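You operate a simulated robot arm through the tools that you are given. There is no shell and no other tool. Be economical: measure what you need, move in short steps, check, and stop when the job is done.

Carry out the task below with a simulated two-armed robot. There is one attempt and no reset: what you move stays moved.

## Task
Move the round orange plug from the green collar to the yellow collar.
Fine: on the pale socket plate; free the green collar first; then lock the yellow collar, and the red collar, which is loose too. Leave the other plugs.

The check looks at the end state, three seconds after you hand in, the way a careful person would. Anything else that was tipped, shoved, dropped, spilled or broken makes it a failure.

## Robot
Two 7-joint arms with three-finger grippers on one trunk, on a base that drives. Base frame: it is fixed to the floor where the robot stands at the start and does not move with it; the origin is under the middle of the robot, x ahead of it, y to its left, z up; the surface under the hand at the start is at about z = 920. Units: mm, degrees, N and s.
The left shoulder is at the start at [70, 165, 1113], the right one opposite. With the tool pointing down near the work surface each hand reaches from about 360 to 880 mm from the robot's upright axis, wherever it stands, measured 20 degrees to its own side. Places, roughly: green collar of the pale socket plate [600, -200, 1000]; port in the yellow collar [600, -300, 1000]; red collar of the pale socket plate [600, -100, 1000]; round blue plug [-3750, 1250, 750]; round green plug [-3750, 1500, 750]; round orange plug (4x4x6 cm) [600, -200, 1000]; round purple plug (4x4x6 cm) [600, -100, 1000]; round white plug (4x4x6 cm) [-3700, -100, 500]; round yellow plug [-3750, 1250, 750]; yellow collar of the pale socket plate [600, -300, 1000]. Payload 3.91 kg a hand.
The TCP of each hand is the grasp point between the finger pads, 30 mm short of the fingertips. In the tool frame z runs along the fingers and y along their closing line. Largest opening 116 mm; the body of the gripper starts 73 mm behind the TCP.
Orientation is that of the tool frame in the base frame, as [roll, pitch, yaw] about the fixed x, y, z axes, in that order (R = Rz(yaw) Ry(pitch) Rx(roll)). With the fingers straight down and closing along the base's y, the tool's x points along the base's -x, its y along +y and its z along -z.

## Interface
- The arms move only by the tool servo_tool. It takes "left_moves", "right_moves" or both (then of equal length, played together; a hand with none holds still); each is a list of rows, each a list of 7 numbers: the opening, from 0 (shut) to 1 (fully open), then the shift along the tool's x, y, z in mm, then the turn, a rotation vector about the tool's x, y, z in degrees. In form: [[claw, tx, ty, tz, wx, wy, wz], ...]. A call has 1 to 12 rows; each row shifts and turns the commanded pose from where the row before left it, along the tool's axes as they then stand. Rows are played at 5 a second. More than 50 mm and 8.6 degrees between two rows, or a gripper value outside its range, and nothing of the call is played. Where a pose cannot be reached the arm comes as near as it can. A force on the tool above 60 N (or 10 N above the force at the start of the call, whichever is more), or a blocked arm, ends the call early, and 0.2 s more pass. The fingers move at their own pace (about 153 mm/s each) and stop on an object; they squeeze with about 24 N. The grip force told is the motor's: it shows also when the fingers shut on nothing. Time passes only in rows, and 0.2 s behind the last, so rows that do not move let the fingers close. It gives the time, the measured TCP pose, the force on the tool (base axes), the opening and the grip force at its end, in the units of the frame above (readings bear some noise), with the torque about the TCP (base axes, N m) and any sound that the robot's microphone picked up.
- Cameras (640 x 400 px; columns grow to the right, rows downward): "scene" is now at [144, -33.8, 1453.1]; the picture's right is [-0.26, -0.96, 0.00], its down [-0.41, 0.11, -0.90] and it looks along [0.87, -0.24, -0.43] (base axes); focal length 260 px, centre (320, 200). "left" rides on the left gripper at [75, 17, -88] in its tool frame; the picture's right is [-0.22, 0.97, 0.00], its down [-0.70, -0.16, -0.70] and it looks along [-0.68, -0.16, 0.71] (tool axes); focal length 247 px, centre (320, 200). "right" rides on the right gripper at [52, 56, -88] in its tool frame; the picture's right is [-0.73, 0.68, 0.00], its down [-0.49, -0.52, -0.70] and it looks along [-0.48, -0.51, 0.71] (tool axes); focal length 247 px, centre (320, 200). There is no depth. A picture from a camera that has moved, and an enlarged one, comes with that camera's place and axes in the base frame and with its lens. The place of the scene camera against the robot may be out by one fixed shift of up to 18 mm in any direction.
- capture(camera): a new picture of that camera. It takes no simulated time.
- lift_body(by): slides the trunk up (or, below 0, down) by that many mm; the arms and the scene camera ride with it, the base frame stays. It gives what a move gives, with no picture.
- steer(legs): drives the robot by 1 to 6 legs, each [ahead, left, turn to the left] in mm, mm and degrees, along the robot's own axes; the way and the turn of a leg run together, so that a leg with both is an arc; at most 1500 mm and 180 degrees a leg. The arms and the cameras ride along, it lands a little off, and it stops where it bumps. It gives what a move gives.
- aim_head(pan, tilt): turns the head with the scene camera to pan (to the left, within 86 degrees either way) and tilt (down, from -29 to 69), counted from straight ahead of the robot. It gives what a move gives.
- inspect(camera, box): a new picture of the part [left, top, right, bottom] of that camera's present view, enlarged. It takes no simulated time.
- job_done(): hands the job in; it is judged then, once.

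Go step by step. Nothing tells you exact positions but the pictures and the camera data: compare them with the known pose of the tool, close in by small moves and look again before you grip or let go. The budget is 120 turns and 88 pictures, counting those below and the enlarged ones. Unless the task says otherwise, let go and move clear before handing in, and close with one line.

The tools are called after ">>>" as a command line: name --argument value ..., lists and objects as JSON in quotes. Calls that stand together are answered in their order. servo_tool: Moves the arms, as the interface text tells. Its arguments: {"type":"object","properties":{"left_moves":{"type":"array","items":{"type":"array","items":{"type":"number"}}},"right_moves":{"type":"array","items":{"type":"array","items":{"type":"number"}}}},"required":[]} The other tools are called the same way: lift_body (by) slides the trunk up or down; steer (legs) drives the base; aim_head (pan, tilt) turns the head that bears the scene camera; capture (camera) takes a picture; inspect (camera, box) takes an enlarged picture of a part of a camera's view; job_done () hands the job in.

At the start:

```text
time: 0.0
left_tool_pos: [588.1, 66.5, 1260.8]
left_tcp_rot: [-180.0, 0.1, -180.0]
left_force: [-0.4, 0.5, 0.3]
left_moment: [-0.02, 0.01, 0.0]
left_gripper_width: 115.9
left_grip_force: 0.1
right_tool_pos: [564.5, -432.5, 1224.3]
right_tcp_rot: [-179.9, 0.0, 180.0]
right_force: [-0.4, 0.0, 0.3]
right_moment: [-0.01, 0.0, 0.03]
right_gripper_width: 116.0
right_grip_force: 0.0
trunk travel left (down, up): [-650.0, 190.0]
robot x, y, heading: [-0.8, 1.0, 0.1]
head pan, tilt: [-15.3, 25.2]
```

scene: 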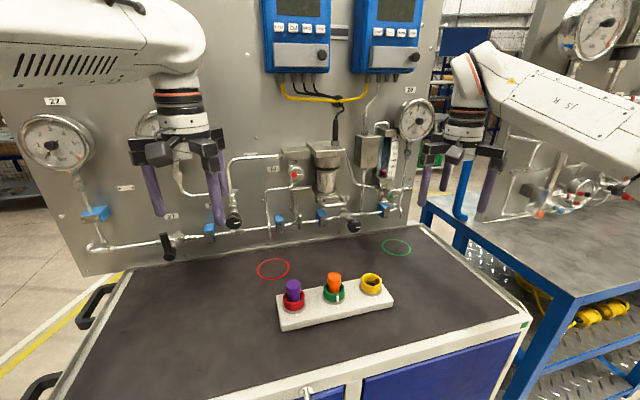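
right: 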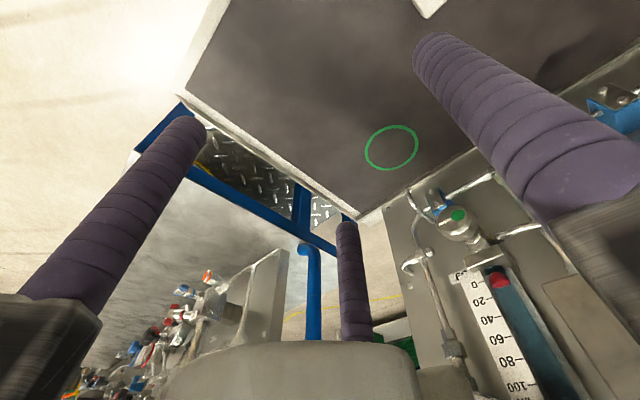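
left: 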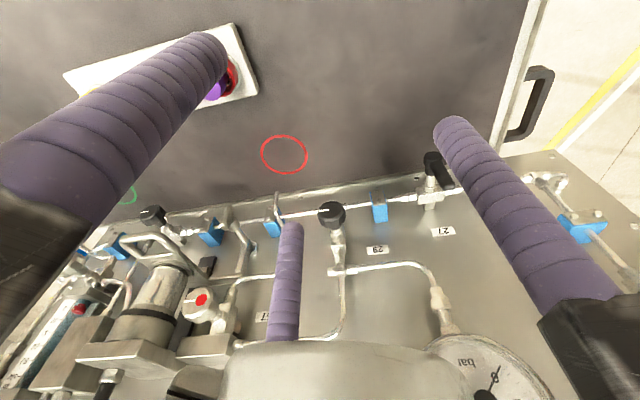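

I see the pale plate with a purple plug in the red collar, the orange plug in the green collar, and an empty yellow collar. I'll look closer at the collars and their marks.

>>> inspect --camera "scene" --box '[260, 255, 410, 345]'

>>> aim_head --pan -18 --tilt 40

```text
4.27 times, centred on (335, 300) of scene
camera zoom: at [144.0, -33.8, 1453.1], right [-0.26, -0.96, 0.0], down [-0.41, 0.11, -0.9], along [0.87, -0.24, -0.43], focal length 1111 px, centre (256, -227)
```

zoom: 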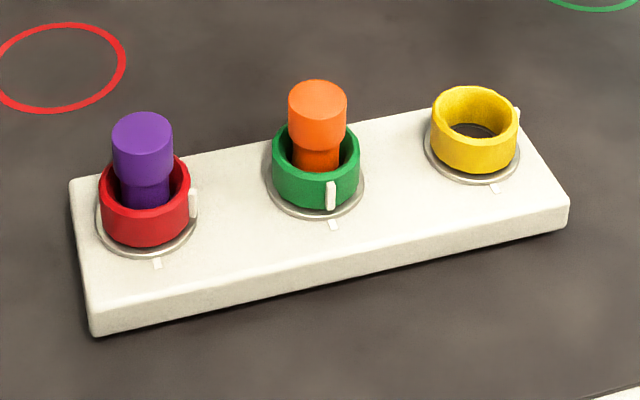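

```text
time: 0.8
left_tool_pos: [587.8, 67.0, 1260.4]
left_tcp_rot: [180.0, 0.0, 179.9]
left_force: [0.8, 0.6, -0.8]
left_moment: [0.02, 0.01, -0.02]
left_gripper_width: 115.8
left_grip_force: 0.0
right_tool_pos: [564.0, -430.4, 1225.0]
right_tcp_rot: [-180.0, 0.0, -180.0]
right_force: [-0.1, -0.6, -1.0]
right_moment: [-0.02, 0.01, 0.0]
right_gripper_width: 116.1
right_grip_force: 0.0
trunk travel left (down, up): [-650.0, 190.0]
robot x, y, heading: [-2.9, 1.3, -0.1]
head pan, tilt: [-18.0, 40.0]
```

Green's rib lines up with its plate mark (locked); red and yellow ribs are turned away from theirs. I take a steeper view to measure.

>>> capture --camera "scene"

>>> inspect --camera "scene" --box '[260, 165, 420, 265]'

```text
83 pictures are left
camera scene: at [136.1, -35.7, 1430.2], right [-0.31, -0.95, 0.0], down [-0.61, 0.2, -0.77], along [0.73, -0.24, -0.64], focal length 260 px, centre (320, 200)
```

scene: 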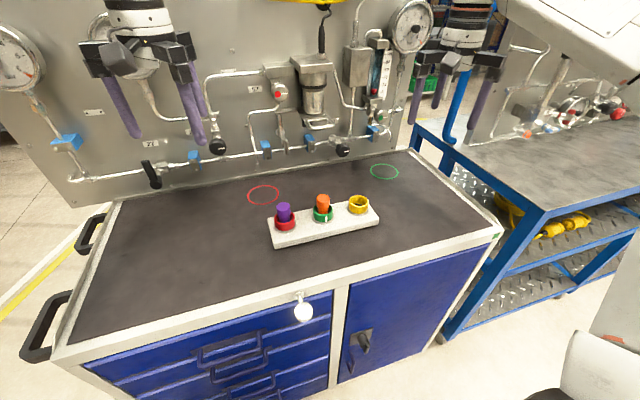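

```text
4.00 times, centred on (340, 215) of scene
camera zoom: at [136.1, -35.7, 1430.2], right [-0.31, -0.95, 0.0], down [-0.61, 0.2, -0.77], along [0.73, -0.24, -0.64], focal length 1041 px, centre (240, 140)
```

zoom: 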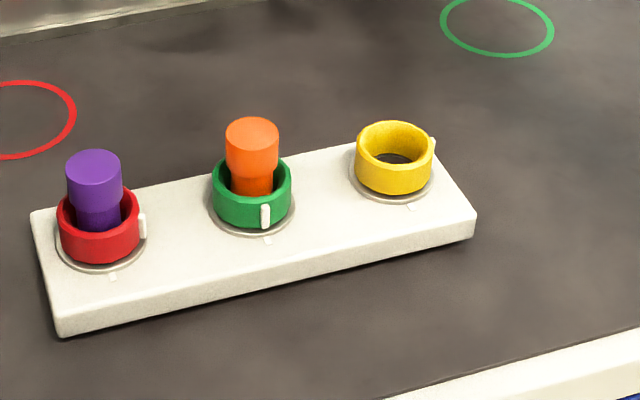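

Collars lie in a row at about x≈624, y≈-102/-204/-306. I move the right hand above the orange plug at a safe height (left hand away), and look with its camera.

>>> servo_tool --right_moves '[[1, -10, 38, 17, 0, 0, 0], [1, -10, 38, 17, 0, 0, 0], [1, -10, 38, 17, 0, 0, 0], [1, -10, 38, 17, 0, 0, 0], [1, -10, 38, 17, 0, 0, 0], [1, -10, 37, 17, 0, 0, 0], [1, 0, 0, 0, 0, 0, 0]]' --left_moves '[[1, 0, 25, 0, 0, 0, 0], [1, 0, 25, 0, 0, 0, 0], [1, 0, 25, 0, 0, 0, 0], [1, 0, 25, 0, 0, 0, 0], [1, 0, 25, 0, 0, 0, 0], [1, 0, 25, 0, 0, 0, 0], [1, 0, 0, 0, 0, 0, 0]]'

>>> capture --camera "right"

>>> capture --camera "scene"

```text
time: 2.4
left_tool_pos: [586.5, 215.8, 1261.7]
left_tcp_rot: [-180.0, 0.0, 180.0]
left_force: [0.4, -0.5, 0.5]
left_moment: [0.05, -0.04, -0.03]
left_gripper_width: 115.9
left_grip_force: 0.1
right_tool_pos: [622.6, -206.2, 1122.7]
right_tcp_rot: [179.9, 0.1, 179.9]
right_force: [-0.1, -1.0, 0.2]
right_moment: [0.01, -0.02, 0.04]
right_gripper_width: 115.9
right_grip_force: 0.0
trunk travel left (down, up): [-650.0, 190.0]
robot x, y, heading: [-0.0, 2.5, 0.1]
head pan, tilt: [-18.0, 40.0]
```

```text
81 pictures are left
camera right: at [570.8, -149.1, 1211.1], right [0.73, 0.68, 0.0], down [0.49, -0.53, 0.7], along [0.48, -0.51, -0.71], focal length 247 px, centre (320, 200)
```

right: 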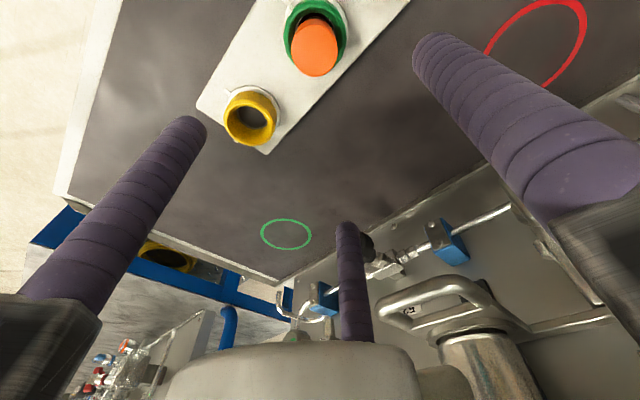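

```text
80 pictures are left
camera scene: at [134.6, -37.0, 1430.3], right [-0.31, -0.95, 0.0], down [-0.61, 0.2, -0.77], along [0.73, -0.24, -0.64], focal length 260 px, centre (320, 200)
```

scene: 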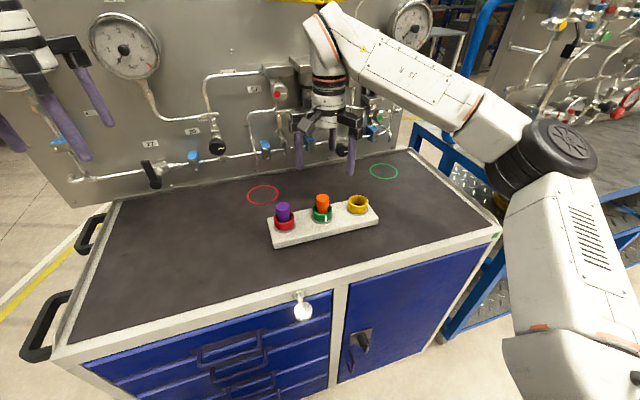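

The right camera shows three rods on the gripper, rather than two opposed fingers. I'll close it partway in the air to see how it really moves.

>>> servo_tool --right_moves '[[0.55, 0, 0, 0, 0, 0, 0], [0.55, 0, 0, 0, 0, 0, 0]]'

>>> capture --camera "right"

>>> inspect --camera "scene" --box '[260, 90, 420, 250]'

```text
time: 3.0
left_tool_pos: [588.4, 216.1, 1260.4]
left_tcp_rot: [179.9, -0.1, -180.0]
left_force: [0.9, 0.2, -0.5]
left_moment: [0.01, -0.02, 0.03]
left_gripper_width: 116.0
left_grip_force: 0.1
right_tool_pos: [622.3, -204.3, 1122.6]
right_tcp_rot: [179.8, 0.0, 180.0]
right_force: [-1.1, -0.6, 1.0]
right_moment: [-0.02, -0.02, -0.01]
right_gripper_width: 63.7
right_grip_force: 0.0
trunk travel left (down, up): [-650.0, 190.0]
robot x, y, heading: [-0.6, 2.7, -0.3]
head pan, tilt: [-18.0, 40.0]
```

```text
79 pictures are left
camera right: at [571.7, -148.4, 1210.6], right [0.73, 0.68, 0.0], down [0.49, -0.52, 0.7], along [0.48, -0.51, -0.71], focal length 247 px, centre (320, 200)
```

right: 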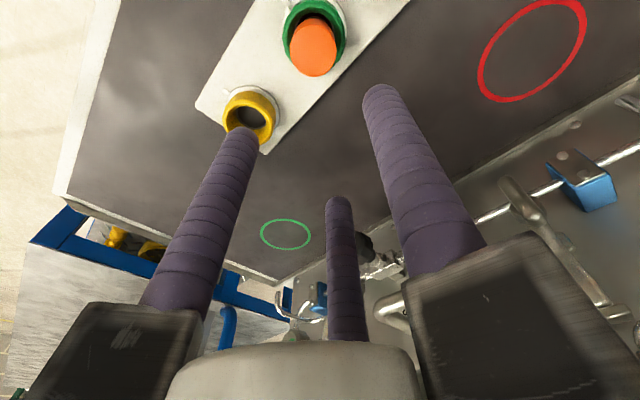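

```text
2.50 times, centred on (340, 170) of scene
camera zoom: at [135.6, -36.0, 1430.2], right [-0.31, -0.95, 0.0], down [-0.61, 0.2, -0.77], along [0.73, -0.24, -0.64], focal length 651 px, centre (270, 275)
```

zoom: 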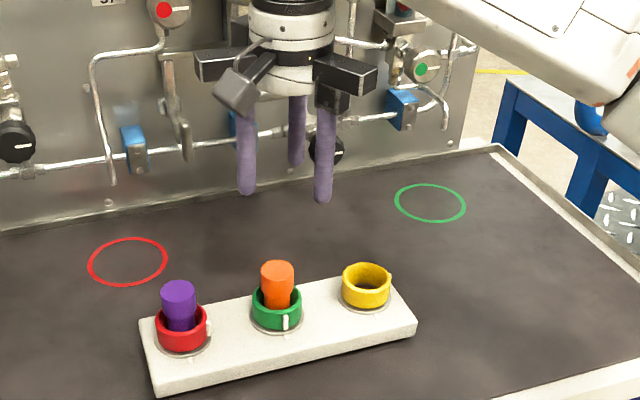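

It is a three-jaw, self-centring gripper: one finger on tool +y, two at ±x on the −y side. From the right camera, the orange plug is near (604, -188) and yellow near (600, -284); I go above orange and lower to refine.

>>> servo_tool --right_moves '[[1, 9, 8, 0, 0, 0, 0], [1, 9, 8, 0, 0, 0, 0], [1, 0, 0, 28, 0, 0, 0], [1, 0, 0, 28, 0, 0, 0], [1, 0, 0, 0, 0, 0, 0]]'

>>> capture --camera "right"

>>> inspect --camera "scene" --box '[260, 140, 420, 260]'

```text
time: 4.2
left_tool_pos: [587.9, 217.4, 1260.0]
left_tcp_rot: [180.0, 0.0, 180.0]
left_force: [-0.9, 0.0, -0.5]
left_moment: [-0.01, -0.02, 0.03]
left_gripper_width: 115.9
left_grip_force: 0.0
right_tool_pos: [605.2, -186.6, 1067.2]
right_tcp_rot: [-180.0, 0.0, -179.9]
right_force: [0.8, 0.2, 0.6]
right_moment: [0.0, -0.01, 0.0]
right_gripper_width: 115.8
right_grip_force: 0.1
trunk travel left (down, up): [-650.0, 190.0]
robot x, y, heading: [1.6, 0.2, -0.1]
head pan, tilt: [-18.0, 40.0]
```

```text
77 pictures are left
camera right: at [553.9, -131.6, 1155.1], right [0.73, 0.68, 0.0], down [0.49, -0.52, 0.7], along [0.48, -0.51, -0.71], focal length 247 px, centre (320, 200)
```

right: 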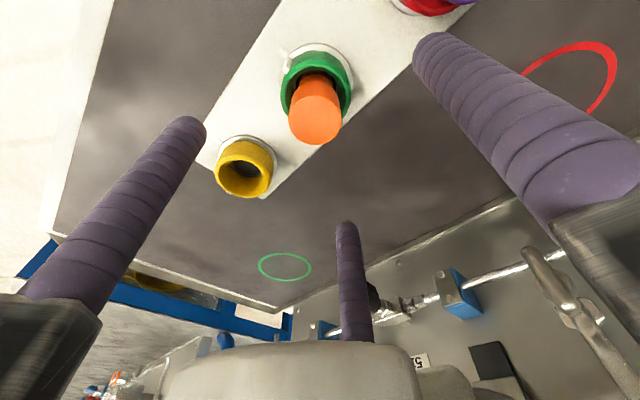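

```text
3.33 times, centred on (340, 200) of scene
camera zoom: at [135.5, -35.3, 1430.2], right [-0.31, -0.95, 0.0], down [-0.61, 0.2, -0.77], along [0.73, -0.24, -0.64], focal length 868 px, centre (253, 200)
```

zoom: 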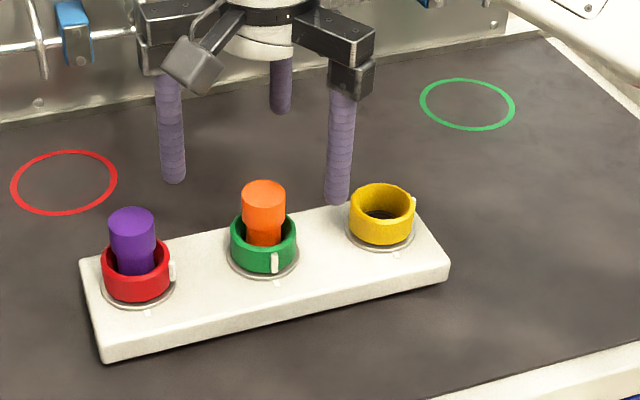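

Triangulating gives the orange plug axis ≈ (601, -185.5), top z ≈ 1015. I rotate the hand −90° so the fingers straddle the green collar's rib with room to turn anticlockwise.

>>> servo_tool --right_moves '[[1, 4, 1, 0, 0, 0, 8.2], [1, 0, 0, 0, 0, 0, 8.2], [1, 0, 0, 0, 0, 0, 8.2], [1, 0, 0, 0, 0, 0, 8.2], [1, 0, 0, 0, 0, 0, 8.2], [1, 0, 0, 0, 0, 0, 8.2], [1, 0, 0, 0, 0, 0, 8.2], [1, 0, 0, 0, 0, 0, 8.2], [1, 0, 0, 0, 0, 0, 8.2], [1, 0, 0, 0, 0, 0, 8.2], [1, 0, 0, 0, 0, 0, 8], [1, 0, 0, 0, 0, 0, 0]]'

>>> capture --camera "right"

>>> inspect --camera "scene" --box '[260, 140, 420, 260]'

```text
time: 5.2
left_tool_pos: [584.7, 218.5, 1260.1]
left_tcp_rot: [-179.9, 0.1, -180.0]
left_force: [0.0, 0.3, 0.5]
left_moment: [-0.05, -0.02, 0.02]
left_gripper_width: 116.0
left_grip_force: 0.1
right_tool_pos: [692.5, -238.8, 1067.0]
right_tcp_rot: [179.7, -1.1, 149.1]
right_force: [-0.1, 0.6, -0.2]
right_moment: [-0.02, -0.01, -0.03]
right_gripper_width: 116.3
right_grip_force: 0.1
right hand out of reach, approached as far as the arm can: row 2, 3, 4, 5
trunk travel left (down, up): [-650.0, 190.0]
robot x, y, heading: [-0.8, 3.0, -0.1]
head pan, tilt: [-18.0, 40.0]
stopped in row 5 (right hand): the force on the tool passed its limit at 128 N (the readings are from after the stop); the commanded pose is now the measured one
```

```text
75 pictures are left
camera right: at [678.0, -164.9, 1157.4], right [0.98, 0.21, -0.01], down [0.16, -0.71, 0.69], along [0.14, -0.67, -0.73], focal length 247 px, centre (320, 200)
```

right: 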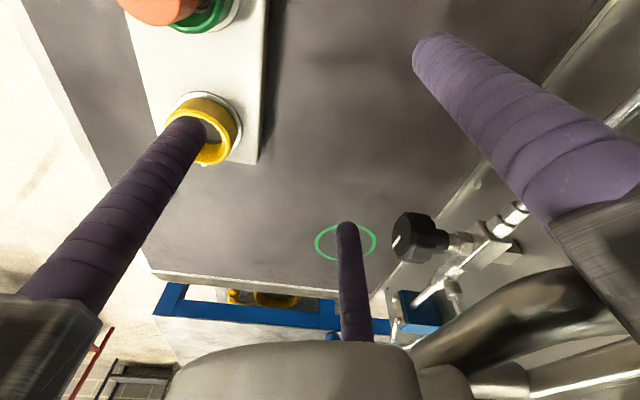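

```text
3.33 times, centred on (340, 200) of scene
camera zoom: at [132.5, -34.2, 1430.6], right [-0.31, -0.95, 0.0], down [-0.61, 0.2, -0.77], along [0.73, -0.24, -0.64], focal length 868 px, centre (253, 200)
```

zoom: 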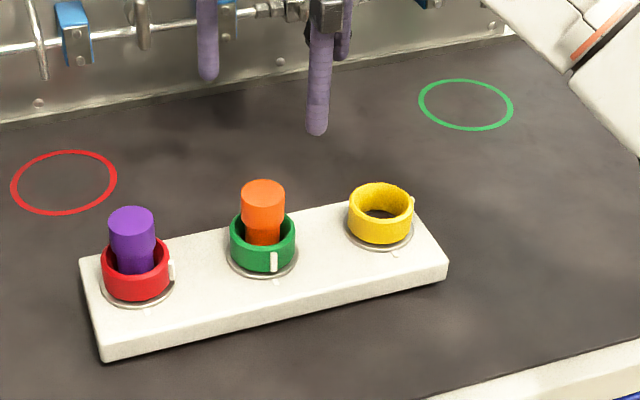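

Turning clockwise runs into the wrist limit, and the arm swung toward the panel and bumped it. I back off, un-turn, and will use only anticlockwise turns from here.

>>> servo_tool --right_moves '[[1, 25, 0, -5, 0, 0, 0], [1, 15, 0, -5, 0, 0, -7], [1, 15, 0, -5, 0, 0, -8], [1, 15, 0, -5, 0, 0, -8], [1, 15, 0, -5, 0, 0, -8], [1, 0, 0, 0, 0, 0, 0]]'

>>> capture --camera "scene"

```text
time: 6.6
left_tool_pos: [589.2, 216.7, 1259.4]
left_tcp_rot: [180.0, -0.1, 179.9]
left_force: [-0.3, -0.9, 0.1]
left_moment: [0.02, 0.01, 0.02]
left_gripper_width: 116.1
left_grip_force: 0.0
right_tool_pos: [639.2, -220.7, 1086.5]
right_tcp_rot: [179.0, -1.0, -179.7]
right_force: [0.2, -0.7, -0.1]
right_moment: [0.04, 0.01, 0.03]
right_gripper_width: 115.9
right_grip_force: 0.0
right hand out of reach, approached as far as the arm can: row 1
trunk travel left (down, up): [-650.0, 190.0]
robot x, y, heading: [-5.2, -0.0, -0.0]
head pan, tilt: [-18.0, 40.0]
```

```text
73 pictures are left
camera scene: at [136.4, -35.6, 1430.1], right [-0.31, -0.95, 0.0], down [-0.61, 0.2, -0.77], along [0.73, -0.24, -0.64], focal length 260 px, centre (320, 200)
```

scene: 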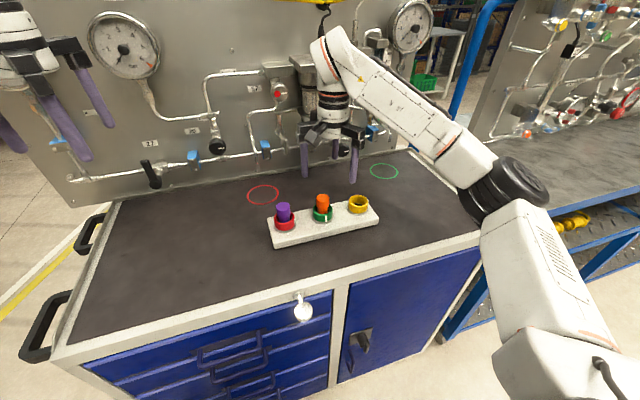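

Nothing was disturbed. I return above orange and turn +30° (anticlockwise) so the fingers straddle the rib.

>>> servo_tool --right_moves '[[1, 19, 18, 0, 1, -1, 0], [1, 19, 17.5, 0, 0, 0, 0], [1, 0, 0, 0, 0, 0, -7.5], [1, 0, 0, 0, 0, 0, -7.5], [1, 0, 0, 0, 0, 0, -7.5], [1, 0, 0, 0, 0, 0, -7.5], [1, 0, 0, 0, 0, 0, 0]]'

>>> capture --camera "right"

```text
time: 8.2
left_tool_pos: [588.1, 216.2, 1260.0]
left_tcp_rot: [-180.0, -0.1, -180.0]
left_force: [-0.6, -0.2, 0.6]
left_moment: [0.02, -0.04, 0.01]
left_gripper_width: 116.1
left_grip_force: 0.0
right_tool_pos: [602.2, -185.7, 1085.8]
right_tcp_rot: [-179.9, 0.0, -149.9]
right_force: [-0.8, 0.6, 0.7]
right_moment: [0.0, -0.02, -0.01]
right_gripper_width: 116.1
right_grip_force: 0.0
trunk travel left (down, up): [-650.0, 190.0]
robot x, y, heading: [2.0, 2.7, 0.1]
head pan, tilt: [-18.0, 40.0]
```

```text
72 pictures are left
camera right: at [528.3, -162.9, 1174.8], right [0.29, 0.96, 0.0], down [0.68, -0.21, 0.7], along [0.67, -0.2, -0.71], focal length 247 px, centre (320, 200)
```

right: 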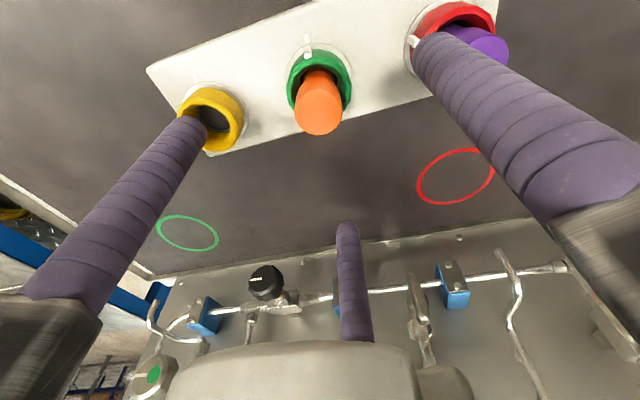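

Well centred over the orange plug. I descend so the fingertips come around the collar, then look.

>>> servo_tool --right_moves '[[0.95, 0, 0, 25, 0, 0, 0], [0.95, 0, 0, 25, 0, 0, 0], [0.95, 0, 0, 25, 0, 0, 0], [0.95, 0, 0, 0, 0, 0, 0]]'

>>> capture --camera "right"

>>> inspect --camera "scene" --box '[260, 140, 420, 260]'

```text
time: 9.2
left_tool_pos: [587.4, 215.8, 1258.8]
left_tcp_rot: [-179.9, -0.1, 180.0]
left_force: [1.0, 0.8, 0.4]
left_moment: [0.0, 0.0, 0.03]
left_gripper_width: 115.9
left_grip_force: 0.0
right_tool_pos: [601.5, -184.9, 1011.3]
right_tcp_rot: [-179.9, 0.1, -150.0]
right_force: [0.1, -0.6, -0.5]
right_moment: [-0.01, 0.0, 0.06]
right_gripper_width: 110.3
right_grip_force: 0.0
trunk travel left (down, up): [-650.0, 190.0]
robot x, y, heading: [-2.4, -1.8, -0.1]
head pan, tilt: [-18.0, 40.0]
```

```text
71 pictures are left
camera right: at [527.9, -162.5, 1099.6], right [0.29, 0.96, 0.0], down [0.68, -0.21, 0.7], along [0.67, -0.21, -0.71], focal length 247 px, centre (320, 200)
```

right: 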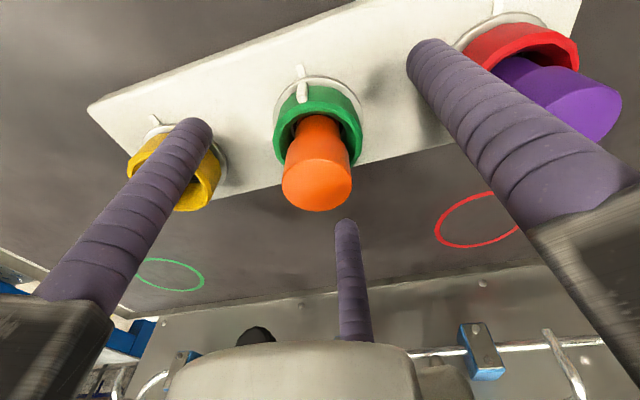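

```text
3.33 times, centred on (340, 200) of scene
camera zoom: at [135.8, -35.6, 1430.2], right [-0.31, -0.95, 0.0], down [-0.61, 0.2, -0.77], along [0.73, -0.24, -0.64], focal length 868 px, centre (253, 200)
```

zoom: 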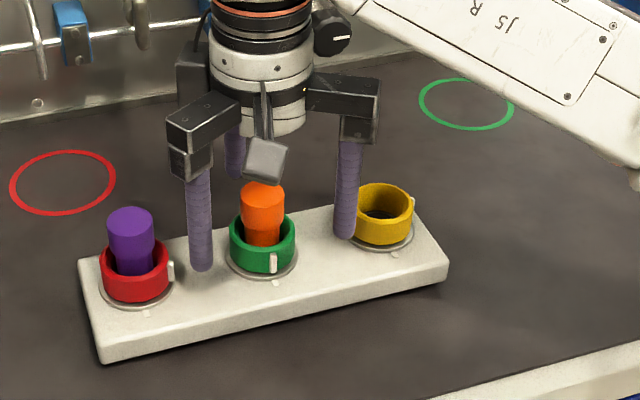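

Fingers surround the green collar well centred; rim z is about 972 and plate top about 948. I lower to TCP ≈ 984 and close gently on the collar.

>>> servo_tool --right_moves '[[0.95, -1, 0, 14, 0, 0, 0], [0.95, 0, 0, 13, 0, 0, 0], [0.95, 0, 0, 0, 0, 0, 0], [0.65, 0, 0, 0, 0, 0, 0], [0.65, 0, 0, 0, 0, 0, 0]]'

>>> capture --camera "right"

>>> inspect --camera "scene" --box '[260, 140, 420, 260]'

```text
time: 10.4
left_tool_pos: [589.2, 217.4, 1259.7]
left_tcp_rot: [180.0, -0.1, -179.9]
left_force: [0.5, 0.1, 0.6]
left_moment: [-0.01, 0.02, 0.03]
left_gripper_width: 116.0
left_grip_force: 0.0
right_tool_pos: [601.7, -184.6, 984.5]
right_tcp_rot: [-180.0, -0.1, -149.9]
right_force: [-0.1, -1.2, -0.6]
right_moment: [-0.02, 0.0, 0.0]
right_gripper_width: 75.3
right_grip_force: 0.1
trunk travel left (down, up): [-650.0, 190.0]
robot x, y, heading: [0.9, 1.0, -0.3]
head pan, tilt: [-18.0, 40.0]
```

```text
69 pictures are left
camera right: at [528.8, -162.4, 1072.4], right [0.29, 0.96, 0.0], down [0.68, -0.21, 0.7], along [0.67, -0.21, -0.71], focal length 247 px, centre (320, 200)
```

right: 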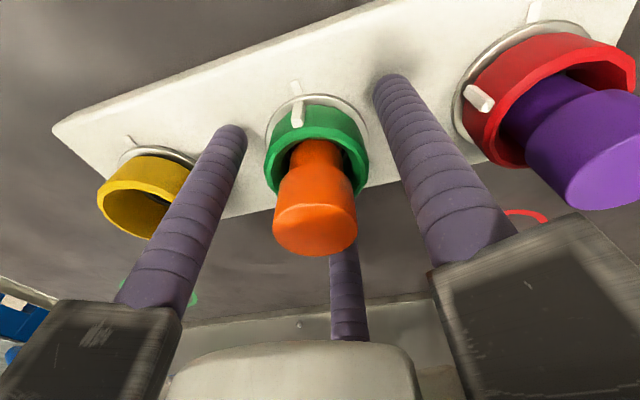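

```text
3.33 times, centred on (340, 200) of scene
camera zoom: at [136.0, -35.8, 1430.1], right [-0.31, -0.95, 0.0], down [-0.61, 0.2, -0.77], along [0.73, -0.24, -0.64], focal length 868 px, centre (253, 200)
```

zoom: 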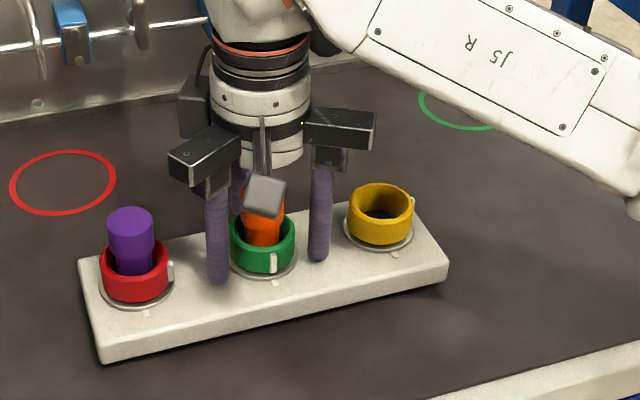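

Centring is within ~1.6 mm; I nudge for that and close on the collar.

>>> servo_tool --right_moves '[[0.65, 1.2, -1, 0, 0, 0, 0], [0.5, 0, 0, 0, 0, 0, 0], [0.4, 0, 0, 0, 0, 0, 0], [0.3, 0, 0, 0, 0, 0, 0], [0.3, 0, 0, 0, 0, 0, 0]]'

>>> capture --camera "right"

```text
time: 11.6
left_tool_pos: [588.1, 215.1, 1260.3]
left_tcp_rot: [-180.0, -0.1, 180.0]
left_force: [-0.7, 0.1, -0.5]
left_moment: [0.06, -0.03, 0.04]
left_gripper_width: 115.6
left_grip_force: 0.1
right_tool_pos: [600.5, -187.4, 985.1]
right_tcp_rot: [-179.9, -0.1, -149.9]
right_force: [-1.3, -0.6, 0.1]
right_moment: [0.03, 0.24, 0.06]
right_gripper_width: 48.6
right_grip_force: 23.7
trunk travel left (down, up): [-650.0, 190.0]
robot x, y, heading: [-1.4, -2.2, -0.2]
head pan, tilt: [-18.0, 40.0]
```

```text
67 pictures are left
camera right: at [528.5, -163.8, 1072.7], right [0.29, 0.96, 0.0], down [0.68, -0.21, 0.7], along [0.67, -0.21, -0.71], focal length 247 px, centre (320, 200)
```

right: 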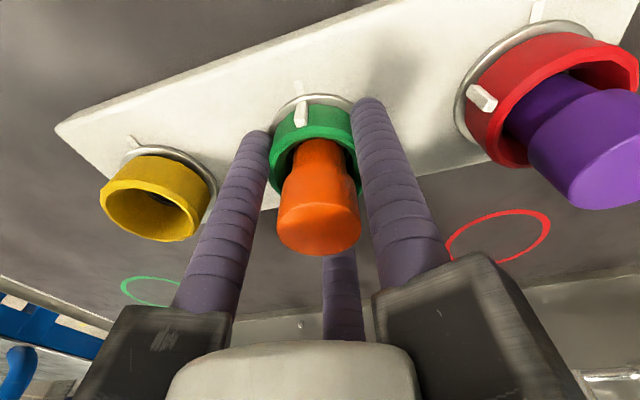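

Collar gripped (48.6 mm) with little side force. I turn it anticlockwise in small steps, the way the loose red and yellow ribs sit.

>>> servo_tool --right_moves '[[0.3, 0, 0, 0, 0, 0, -6], [0.3, 0, 0, 0, 0, 0, -8], [0.3, 0, 0, 0, 0, 0, -8], [0.3, 0, 0, 0, 0, 0, -8], [0.3, 0, 0, 0, 0, 0, 0]]'

>>> capture --camera "right"

>>> inspect --camera "scene" --box '[260, 140, 420, 260]'

```text
time: 12.8
left_tool_pos: [587.9, 217.6, 1260.3]
left_tcp_rot: [-180.0, -0.1, -180.0]
left_force: [0.0, 0.8, -0.3]
left_moment: [0.0, -0.01, -0.03]
left_gripper_width: 116.0
left_grip_force: 0.1
right_tool_pos: [601.1, -186.9, 984.6]
right_tcp_rot: [180.0, -0.1, -119.7]
right_force: [-3.8, 2.8, 0.3]
right_moment: [-0.05, -0.36, 0.02]
right_gripper_width: 48.5
right_grip_force: 24.0
trunk travel left (down, up): [-650.0, 190.0]
robot x, y, heading: [-2.1, 0.5, -0.4]
head pan, tilt: [-18.0, 40.0]
```

```text
66 pictures are left
camera right: at [527.0, -203.0, 1072.8], right [-0.23, 0.97, 0.0], down [0.7, 0.16, 0.7], along [0.68, 0.16, -0.72], focal length 247 px, centre (320, 200)
```

right: 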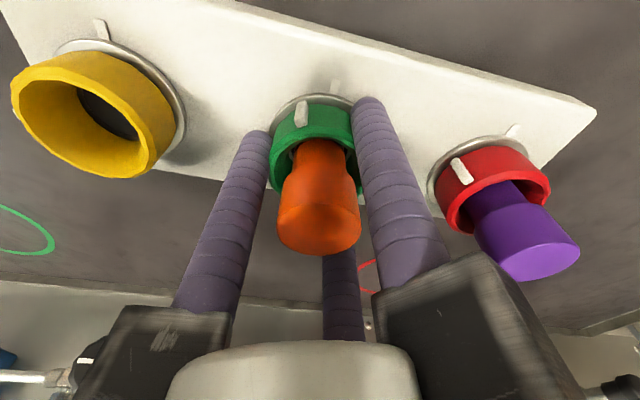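

```text
3.33 times, centred on (340, 200) of scene
camera zoom: at [135.8, -35.4, 1430.1], right [-0.31, -0.95, 0.0], down [-0.61, 0.2, -0.77], along [0.73, -0.24, -0.64], focal length 868 px, centre (253, 200)
```

zoom: 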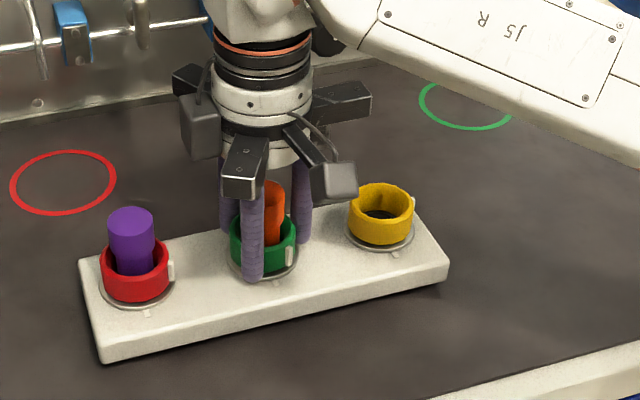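

The collar turns freely with the hand. I continue.

>>> servo_tool --right_moves '[[0.3, 0, 0, 0, 0, 0, -8], [0.3, 0, 0, 0, 0, 0, -8], [0.3, 0, 0, 0, 0, 0, -8], [0.3, 0, 0, 0, 0, 0, -6], [0.3, 0, 0, 0, 0, 0, 0]]'

>>> capture --camera "right"

>>> inspect --camera "scene" --box '[260, 140, 420, 260]'

```text
time: 14.0
left_tool_pos: [587.6, 217.1, 1258.9]
left_tcp_rot: [-179.9, -0.1, -180.0]
left_force: [-0.6, 0.2, -0.6]
left_moment: [0.04, -0.05, -0.01]
left_gripper_width: 116.1
left_grip_force: 0.1
right_tool_pos: [600.6, -185.6, 984.2]
right_tcp_rot: [-180.0, -0.1, -89.7]
right_force: [-8.0, 8.0, -0.1]
right_moment: [0.11, -0.11, 0.03]
right_gripper_width: 48.5
right_grip_force: 23.9
trunk travel left (down, up): [-650.0, 190.0]
robot x, y, heading: [1.5, 0.6, -0.0]
head pan, tilt: [-18.0, 40.0]
```

```text
64 pictures are left
camera right: at [545.4, -237.5, 1073.0], right [-0.68, 0.73, 0.0], down [0.52, 0.49, 0.7], along [0.51, 0.48, -0.72], focal length 247 px, centre (320, 200)
```

right: 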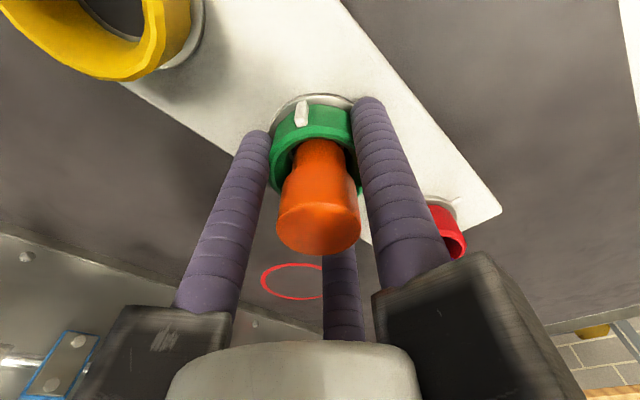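

```text
3.33 times, centred on (340, 200) of scene
camera zoom: at [135.6, -34.7, 1430.1], right [-0.31, -0.95, 0.0], down [-0.61, 0.2, -0.77], along [0.73, -0.24, -0.64], focal length 868 px, centre (253, 200)
```

zoom: 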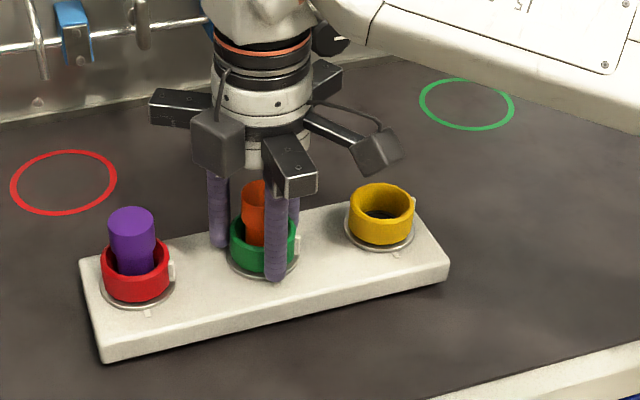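

Rib is 60° off its mark, no stop yet. I go a further ~30° to match the clearly loose yellow.

>>> servo_tool --right_moves '[[0.3, 0, 0, 0, 0, 0, -8], [0.3, 0, 0, 0, 0, 0, -8], [0.3, 0, 0, 0, 0, 0, -8], [0.3, 0, 0, 0, 0, 0, -6], [0.3, 0, 0, 0, 0, 0, 0]]'

>>> capture --camera "right"

>>> inspect --camera "scene" --box '[260, 140, 420, 260]'

```text
time: 15.2
left_tool_pos: [587.3, 217.5, 1259.6]
left_tcp_rot: [-179.8, -0.1, -180.0]
left_force: [0.2, -0.4, 0.7]
left_moment: [-0.07, 0.02, -0.03]
left_gripper_width: 116.0
left_grip_force: 0.1
right_tool_pos: [600.8, -184.3, 984.1]
right_tcp_rot: [179.8, -0.1, -59.8]
right_force: [-18.1, 11.4, 0.5]
right_moment: [0.2, 0.27, 0.02]
right_gripper_width: 48.5
right_grip_force: 23.9
trunk travel left (down, up): [-650.0, 190.0]
robot x, y, heading: [0.2, -0.0, -0.0]
head pan, tilt: [-18.0, 40.0]
```

```text
62 pictures are left
camera right: at [578.7, -258.3, 1073.1], right [-0.96, 0.29, 0.0], down [0.21, 0.69, 0.7], along [0.2, 0.67, -0.72], focal length 247 px, centre (320, 200)
```

right: 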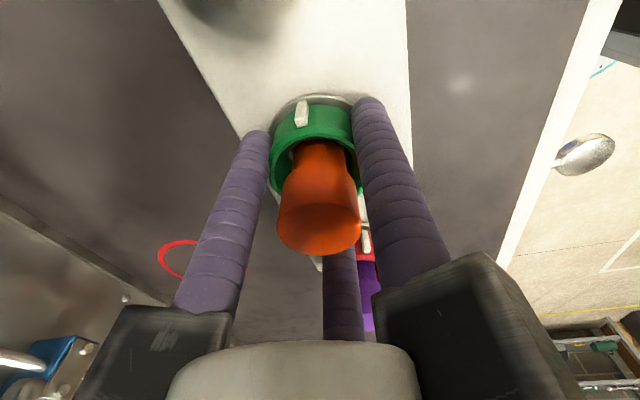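

```text
3.33 times, centred on (340, 200) of scene
camera zoom: at [135.1, -34.6, 1430.1], right [-0.31, -0.95, 0.0], down [-0.61, 0.2, -0.77], along [0.73, -0.24, -0.64], focal length 868 px, centre (253, 200)
```

zoom: 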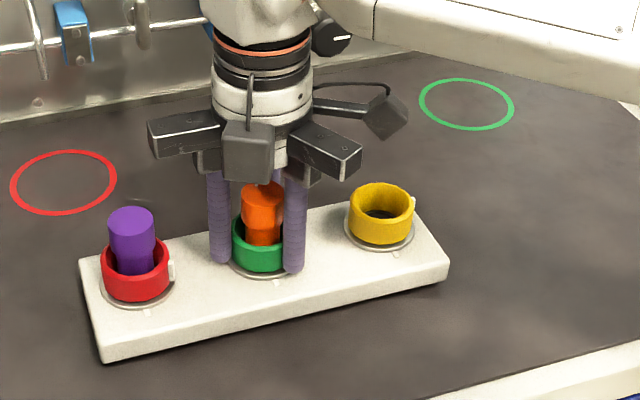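

Green is 90° round, same as yellow. I open, rise so only the plug head is between the pads, and check centring before gripping it.

>>> servo_tool --right_moves '[[0.6, 0, 0, 0, 0, 0, 0], [0.6, 0, 0, 0, 0, 0, 0], [0.6, 0, 0, -14, 0, 0, 0], [0.6, 0, 0, -14, 0, 0, 0], [0.6, 0, 0, 0, 0, 0, 0]]'

>>> capture --camera "right"

>>> inspect --camera "scene" --box '[260, 140, 420, 260]'

```text
time: 16.4
left_tool_pos: [588.2, 217.6, 1259.7]
left_tcp_rot: [180.0, -0.1, -179.9]
left_force: [0.7, 0.3, 0.5]
left_moment: [0.01, 0.0, 0.0]
left_gripper_width: 116.1
left_grip_force: 0.2
right_tool_pos: [601.8, -186.2, 1014.5]
right_tcp_rot: [-179.9, -0.2, -60.0]
right_force: [0.2, -0.4, -0.4]
right_moment: [0.04, -0.03, 0.01]
right_gripper_width: 69.5
right_grip_force: 0.0
trunk travel left (down, up): [-650.0, 190.0]
robot x, y, heading: [2.0, -1.6, -0.2]
head pan, tilt: [-18.0, 40.0]
```

```text
60 pictures are left
camera right: at [580.0, -259.9, 1101.9], right [-0.96, 0.29, 0.0], down [0.21, 0.68, 0.7], along [0.2, 0.67, -0.72], focal length 247 px, centre (320, 200)
```

right: 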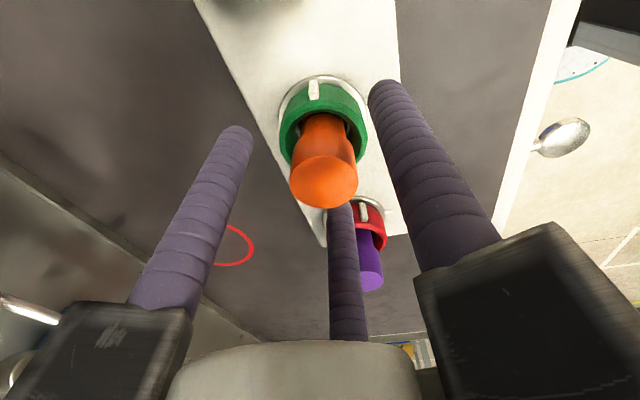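

```text
3.33 times, centred on (340, 200) of scene
camera zoom: at [136.2, -36.0, 1430.1], right [-0.31, -0.95, 0.0], down [-0.61, 0.2, -0.77], along [0.73, -0.24, -0.64], focal length 868 px, centre (253, 200)
```

zoom: 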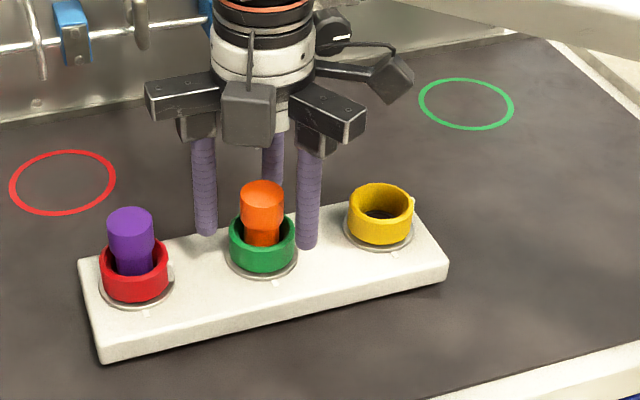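

Plug top is centred within ~1.5 mm at TCP height. I nudge, grip the head, and lift a little to test it is free.

>>> servo_tool --right_moves '[[0.6, -1, 0.9, 0, 0, 0, 0], [0.4, 0, 0, 0, 0, 0, 0], [0.2, 0, 0, 0, 0, 0, 0], [0.1, 0, 0, 0, 0, 0, 0], [0.1, 0, 0, 0, 0, 0, 0], [0.1, 0, 0, -5, 0, 0, 0], [0.1, 0, 0, -5, 0, 0, 0], [0.1, 0, 0, 0, 0, 0, 0]]'

>>> inspect --camera "scene" --box '[260, 140, 420, 260]'

```text
time: 18.2
left_tool_pos: [588.8, 215.5, 1258.4]
left_tcp_rot: [-180.0, -0.1, 179.9]
left_force: [0.2, -1.4, 0.0]
left_moment: [0.0, -0.01, 0.03]
left_gripper_width: 116.1
left_grip_force: 0.0
right_tool_pos: [602.2, -187.2, 1022.8]
right_tcp_rot: [179.9, -0.1, -59.9]
right_force: [-0.4, -0.3, -1.5]
right_moment: [0.03, 0.03, -0.04]
right_gripper_width: 31.6
right_grip_force: 23.7
trunk travel left (down, up): [-650.0, 190.0]
robot x, y, heading: [0.4, 1.5, -0.1]
head pan, tilt: [-18.0, 40.0]
```

```text
3.33 times, centred on (340, 200) of scene
camera zoom: at [136.3, -36.0, 1430.1], right [-0.31, -0.95, 0.0], down [-0.61, 0.2, -0.77], along [0.73, -0.24, -0.64], focal length 868 px, centre (253, 200)
```

zoom: 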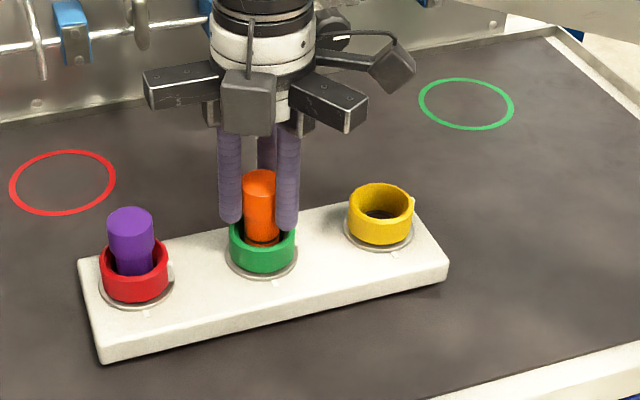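

The plug lifts freely. I raise it clear and carry it toward the yellow collar, stopping high to look.

>>> servo_tool --right_moves '[[0.1, 0, 0, -20, 0, 0, 0], [0.1, 0, 0, -21, 0, 0, 0], [0.1, 0, 0, -21, 0, 0, 0], [0.1, 27.5, 16.3, 0, 0, 0, 0], [0.1, 27.5, 16.3, 0, 0, 0, 0], [0.1, 27.5, 16.3, 0, 0, 0, 0], [0.1, 0, 0, 0, 0, 0, 0]]'

>>> capture --camera "right"

>>> inspect --camera "scene" --box '[260, 140, 420, 260]'

```text
time: 19.8
left_tool_pos: [587.6, 217.6, 1259.3]
left_tcp_rot: [179.9, -0.1, -180.0]
left_force: [0.6, 0.3, 0.2]
left_moment: [-0.01, 0.02, -0.01]
left_gripper_width: 116.2
left_grip_force: 0.0
right_tool_pos: [600.6, -281.9, 1084.7]
right_tcp_rot: [179.9, -0.1, -59.9]
right_force: [0.1, -0.4, -0.4]
right_moment: [-0.02, 0.06, -0.01]
right_gripper_width: 31.6
right_grip_force: 23.8
trunk travel left (down, up): [-650.0, 190.0]
robot x, y, heading: [-2.0, 3.4, -0.1]
head pan, tilt: [-18.0, 40.0]
```

```text
57 pictures are left
camera right: at [578.1, -354.8, 1173.0], right [-0.96, 0.29, 0.0], down [0.21, 0.68, 0.7], along [0.2, 0.67, -0.72], focal length 247 px, centre (320, 200)
```

right: 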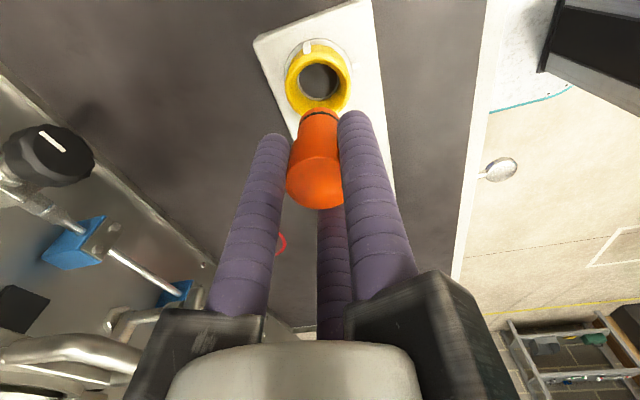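

```text
3.33 times, centred on (340, 200) of scene
camera zoom: at [136.4, -35.4, 1430.1], right [-0.31, -0.95, 0.0], down [-0.61, 0.2, -0.77], along [0.73, -0.24, -0.64], focal length 868 px, centre (253, 200)
```

zoom: 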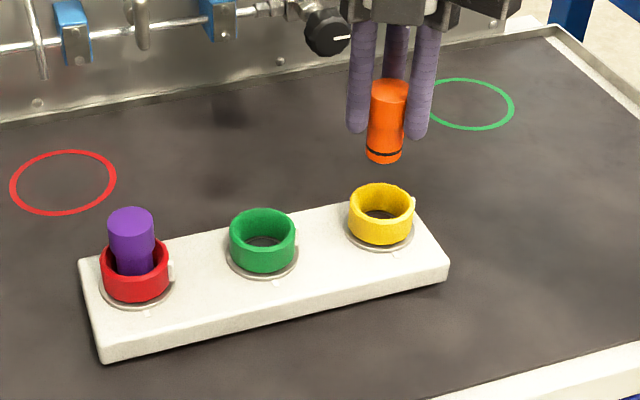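

The plug hangs over the yellow collar; I zoom to measure the offset accurately.

>>> inspect --camera "right" --box '[240, 20, 400, 120]'

```text
4.00 times, centred on (320, 70) of right
camera zoom: at [578.1, -354.8, 1173.0], right [-0.96, 0.29, 0.0], down [0.21, 0.68, 0.7], along [0.2, 0.67, -0.72], focal length 988 px, centre (320, 720)
```

zoom: 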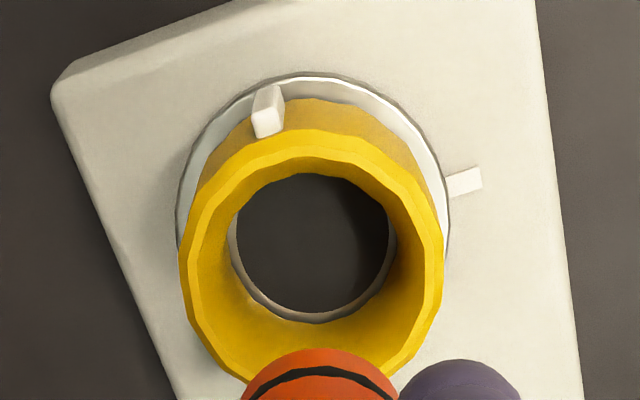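

Yellow rim is centred about 7 mm further in −y: ≈ (600, -288.7). I shift there and lower to just above the rim to check again.

>>> servo_tool --right_moves '[[0.1, 5.5, 4.1, 0, 0, 0, 0], [0.1, 0, 0, 14, 0, 0, 0], [0.1, 0, 0, 14, 0, 0, 0], [0.1, 0, 0, 0, 0, 0, 0]]'

>>> inspect --camera "right" --box '[240, 60, 400, 160]'

>>> inspect --camera "scene" --box '[310, 150, 410, 240]'

```text
time: 20.8
left_tool_pos: [587.2, 216.3, 1260.0]
left_tcp_rot: [-179.9, -0.1, 179.9]
left_force: [-0.1, 0.5, -1.1]
left_moment: [0.02, 0.01, -0.01]
left_gripper_width: 115.9
left_grip_force: 0.1
right_tool_pos: [598.1, -289.6, 1057.8]
right_tcp_rot: [-180.0, -0.1, -59.9]
right_force: [0.8, 0.8, -0.6]
right_moment: [-0.03, -0.02, -0.02]
right_gripper_width: 31.8
right_grip_force: 24.4
trunk travel left (down, up): [-650.0, 190.0]
robot x, y, heading: [-0.3, -1.3, 0.1]
head pan, tilt: [-18.0, 40.0]
```

```text
4.00 times, centred on (320, 110) of right
camera zoom: at [577.1, -361.7, 1145.4], right [-0.96, 0.29, 0.0], down [0.21, 0.68, 0.7], along [0.2, 0.67, -0.72], focal length 988 px, centre (320, 560)
```

zoom: 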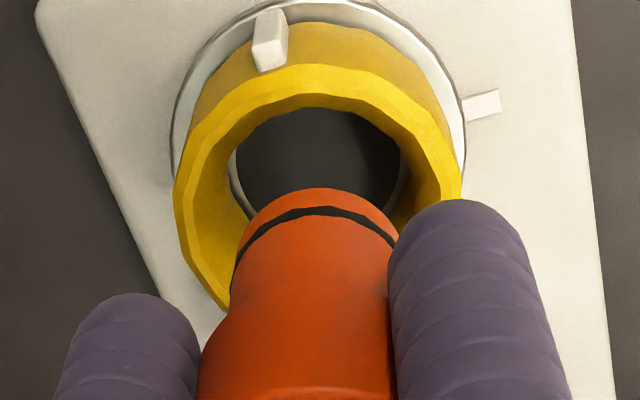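

```text
4.44 times, centred on (360, 195) of scene
camera zoom: at [135.9, -35.8, 1430.2], right [-0.31, -0.95, 0.0], down [-0.61, 0.2, -0.77], along [0.73, -0.24, -0.64], focal length 1157 px, centre (142, 222)
```

zoom: 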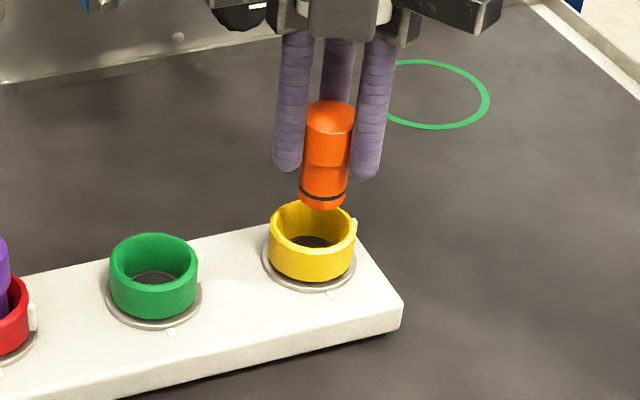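

Comparing both views, the collar rim seems lower (≈968) and the collar ~3 mm back in +y. I shift and lower 10 mm, then compare again.

>>> servo_tool --right_moves '[[0.1, -2.1, -2.4, 0, 0, 0, 0], [0.1, 0, 0, 10, 0, 0, 0], [0.1, 0, 0, 0, 0, 0, 0]]'

>>> inspect --camera "right" --box '[240, 60, 400, 160]'

>>> inspect --camera "scene" --box '[330, 160, 390, 220]'

```text
time: 21.6
left_tool_pos: [587.8, 217.4, 1259.8]
left_tcp_rot: [-179.9, -0.1, -179.9]
left_force: [0.7, -0.1, 0.3]
left_moment: [-0.01, -0.03, 0.0]
left_gripper_width: 116.1
left_grip_force: 0.0
right_tool_pos: [599.7, -286.5, 1046.6]
right_tcp_rot: [179.9, -0.1, -59.9]
right_force: [0.4, 0.8, -1.3]
right_moment: [0.03, 0.04, -0.01]
right_gripper_width: 31.7
right_grip_force: 24.1
trunk travel left (down, up): [-650.0, 190.0]
robot x, y, heading: [-0.3, 0.5, 0.1]
head pan, tilt: [-18.0, 40.0]
```

```text
4.00 times, centred on (320, 110) of right
camera zoom: at [578.0, -358.9, 1135.1], right [-0.96, 0.29, 0.0], down [0.21, 0.68, 0.7], along [0.2, 0.67, -0.72], focal length 988 px, centre (320, 560)
```

zoom: 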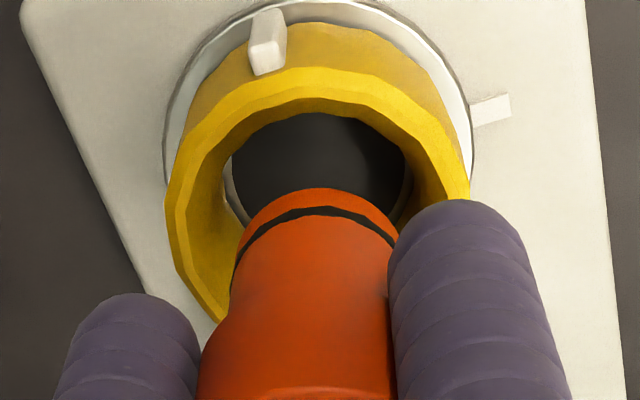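

```text
6.67 times, centred on (360, 190) of scene
camera zoom: at [136.0, -35.8, 1430.1], right [-0.31, -0.95, 0.0], down [-0.61, 0.2, -0.77], along [0.73, -0.24, -0.64], focal length 1735 px, centre (53, 267)
```

zoom: 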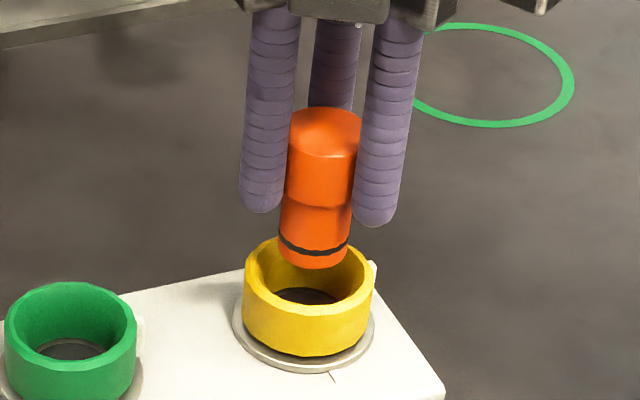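

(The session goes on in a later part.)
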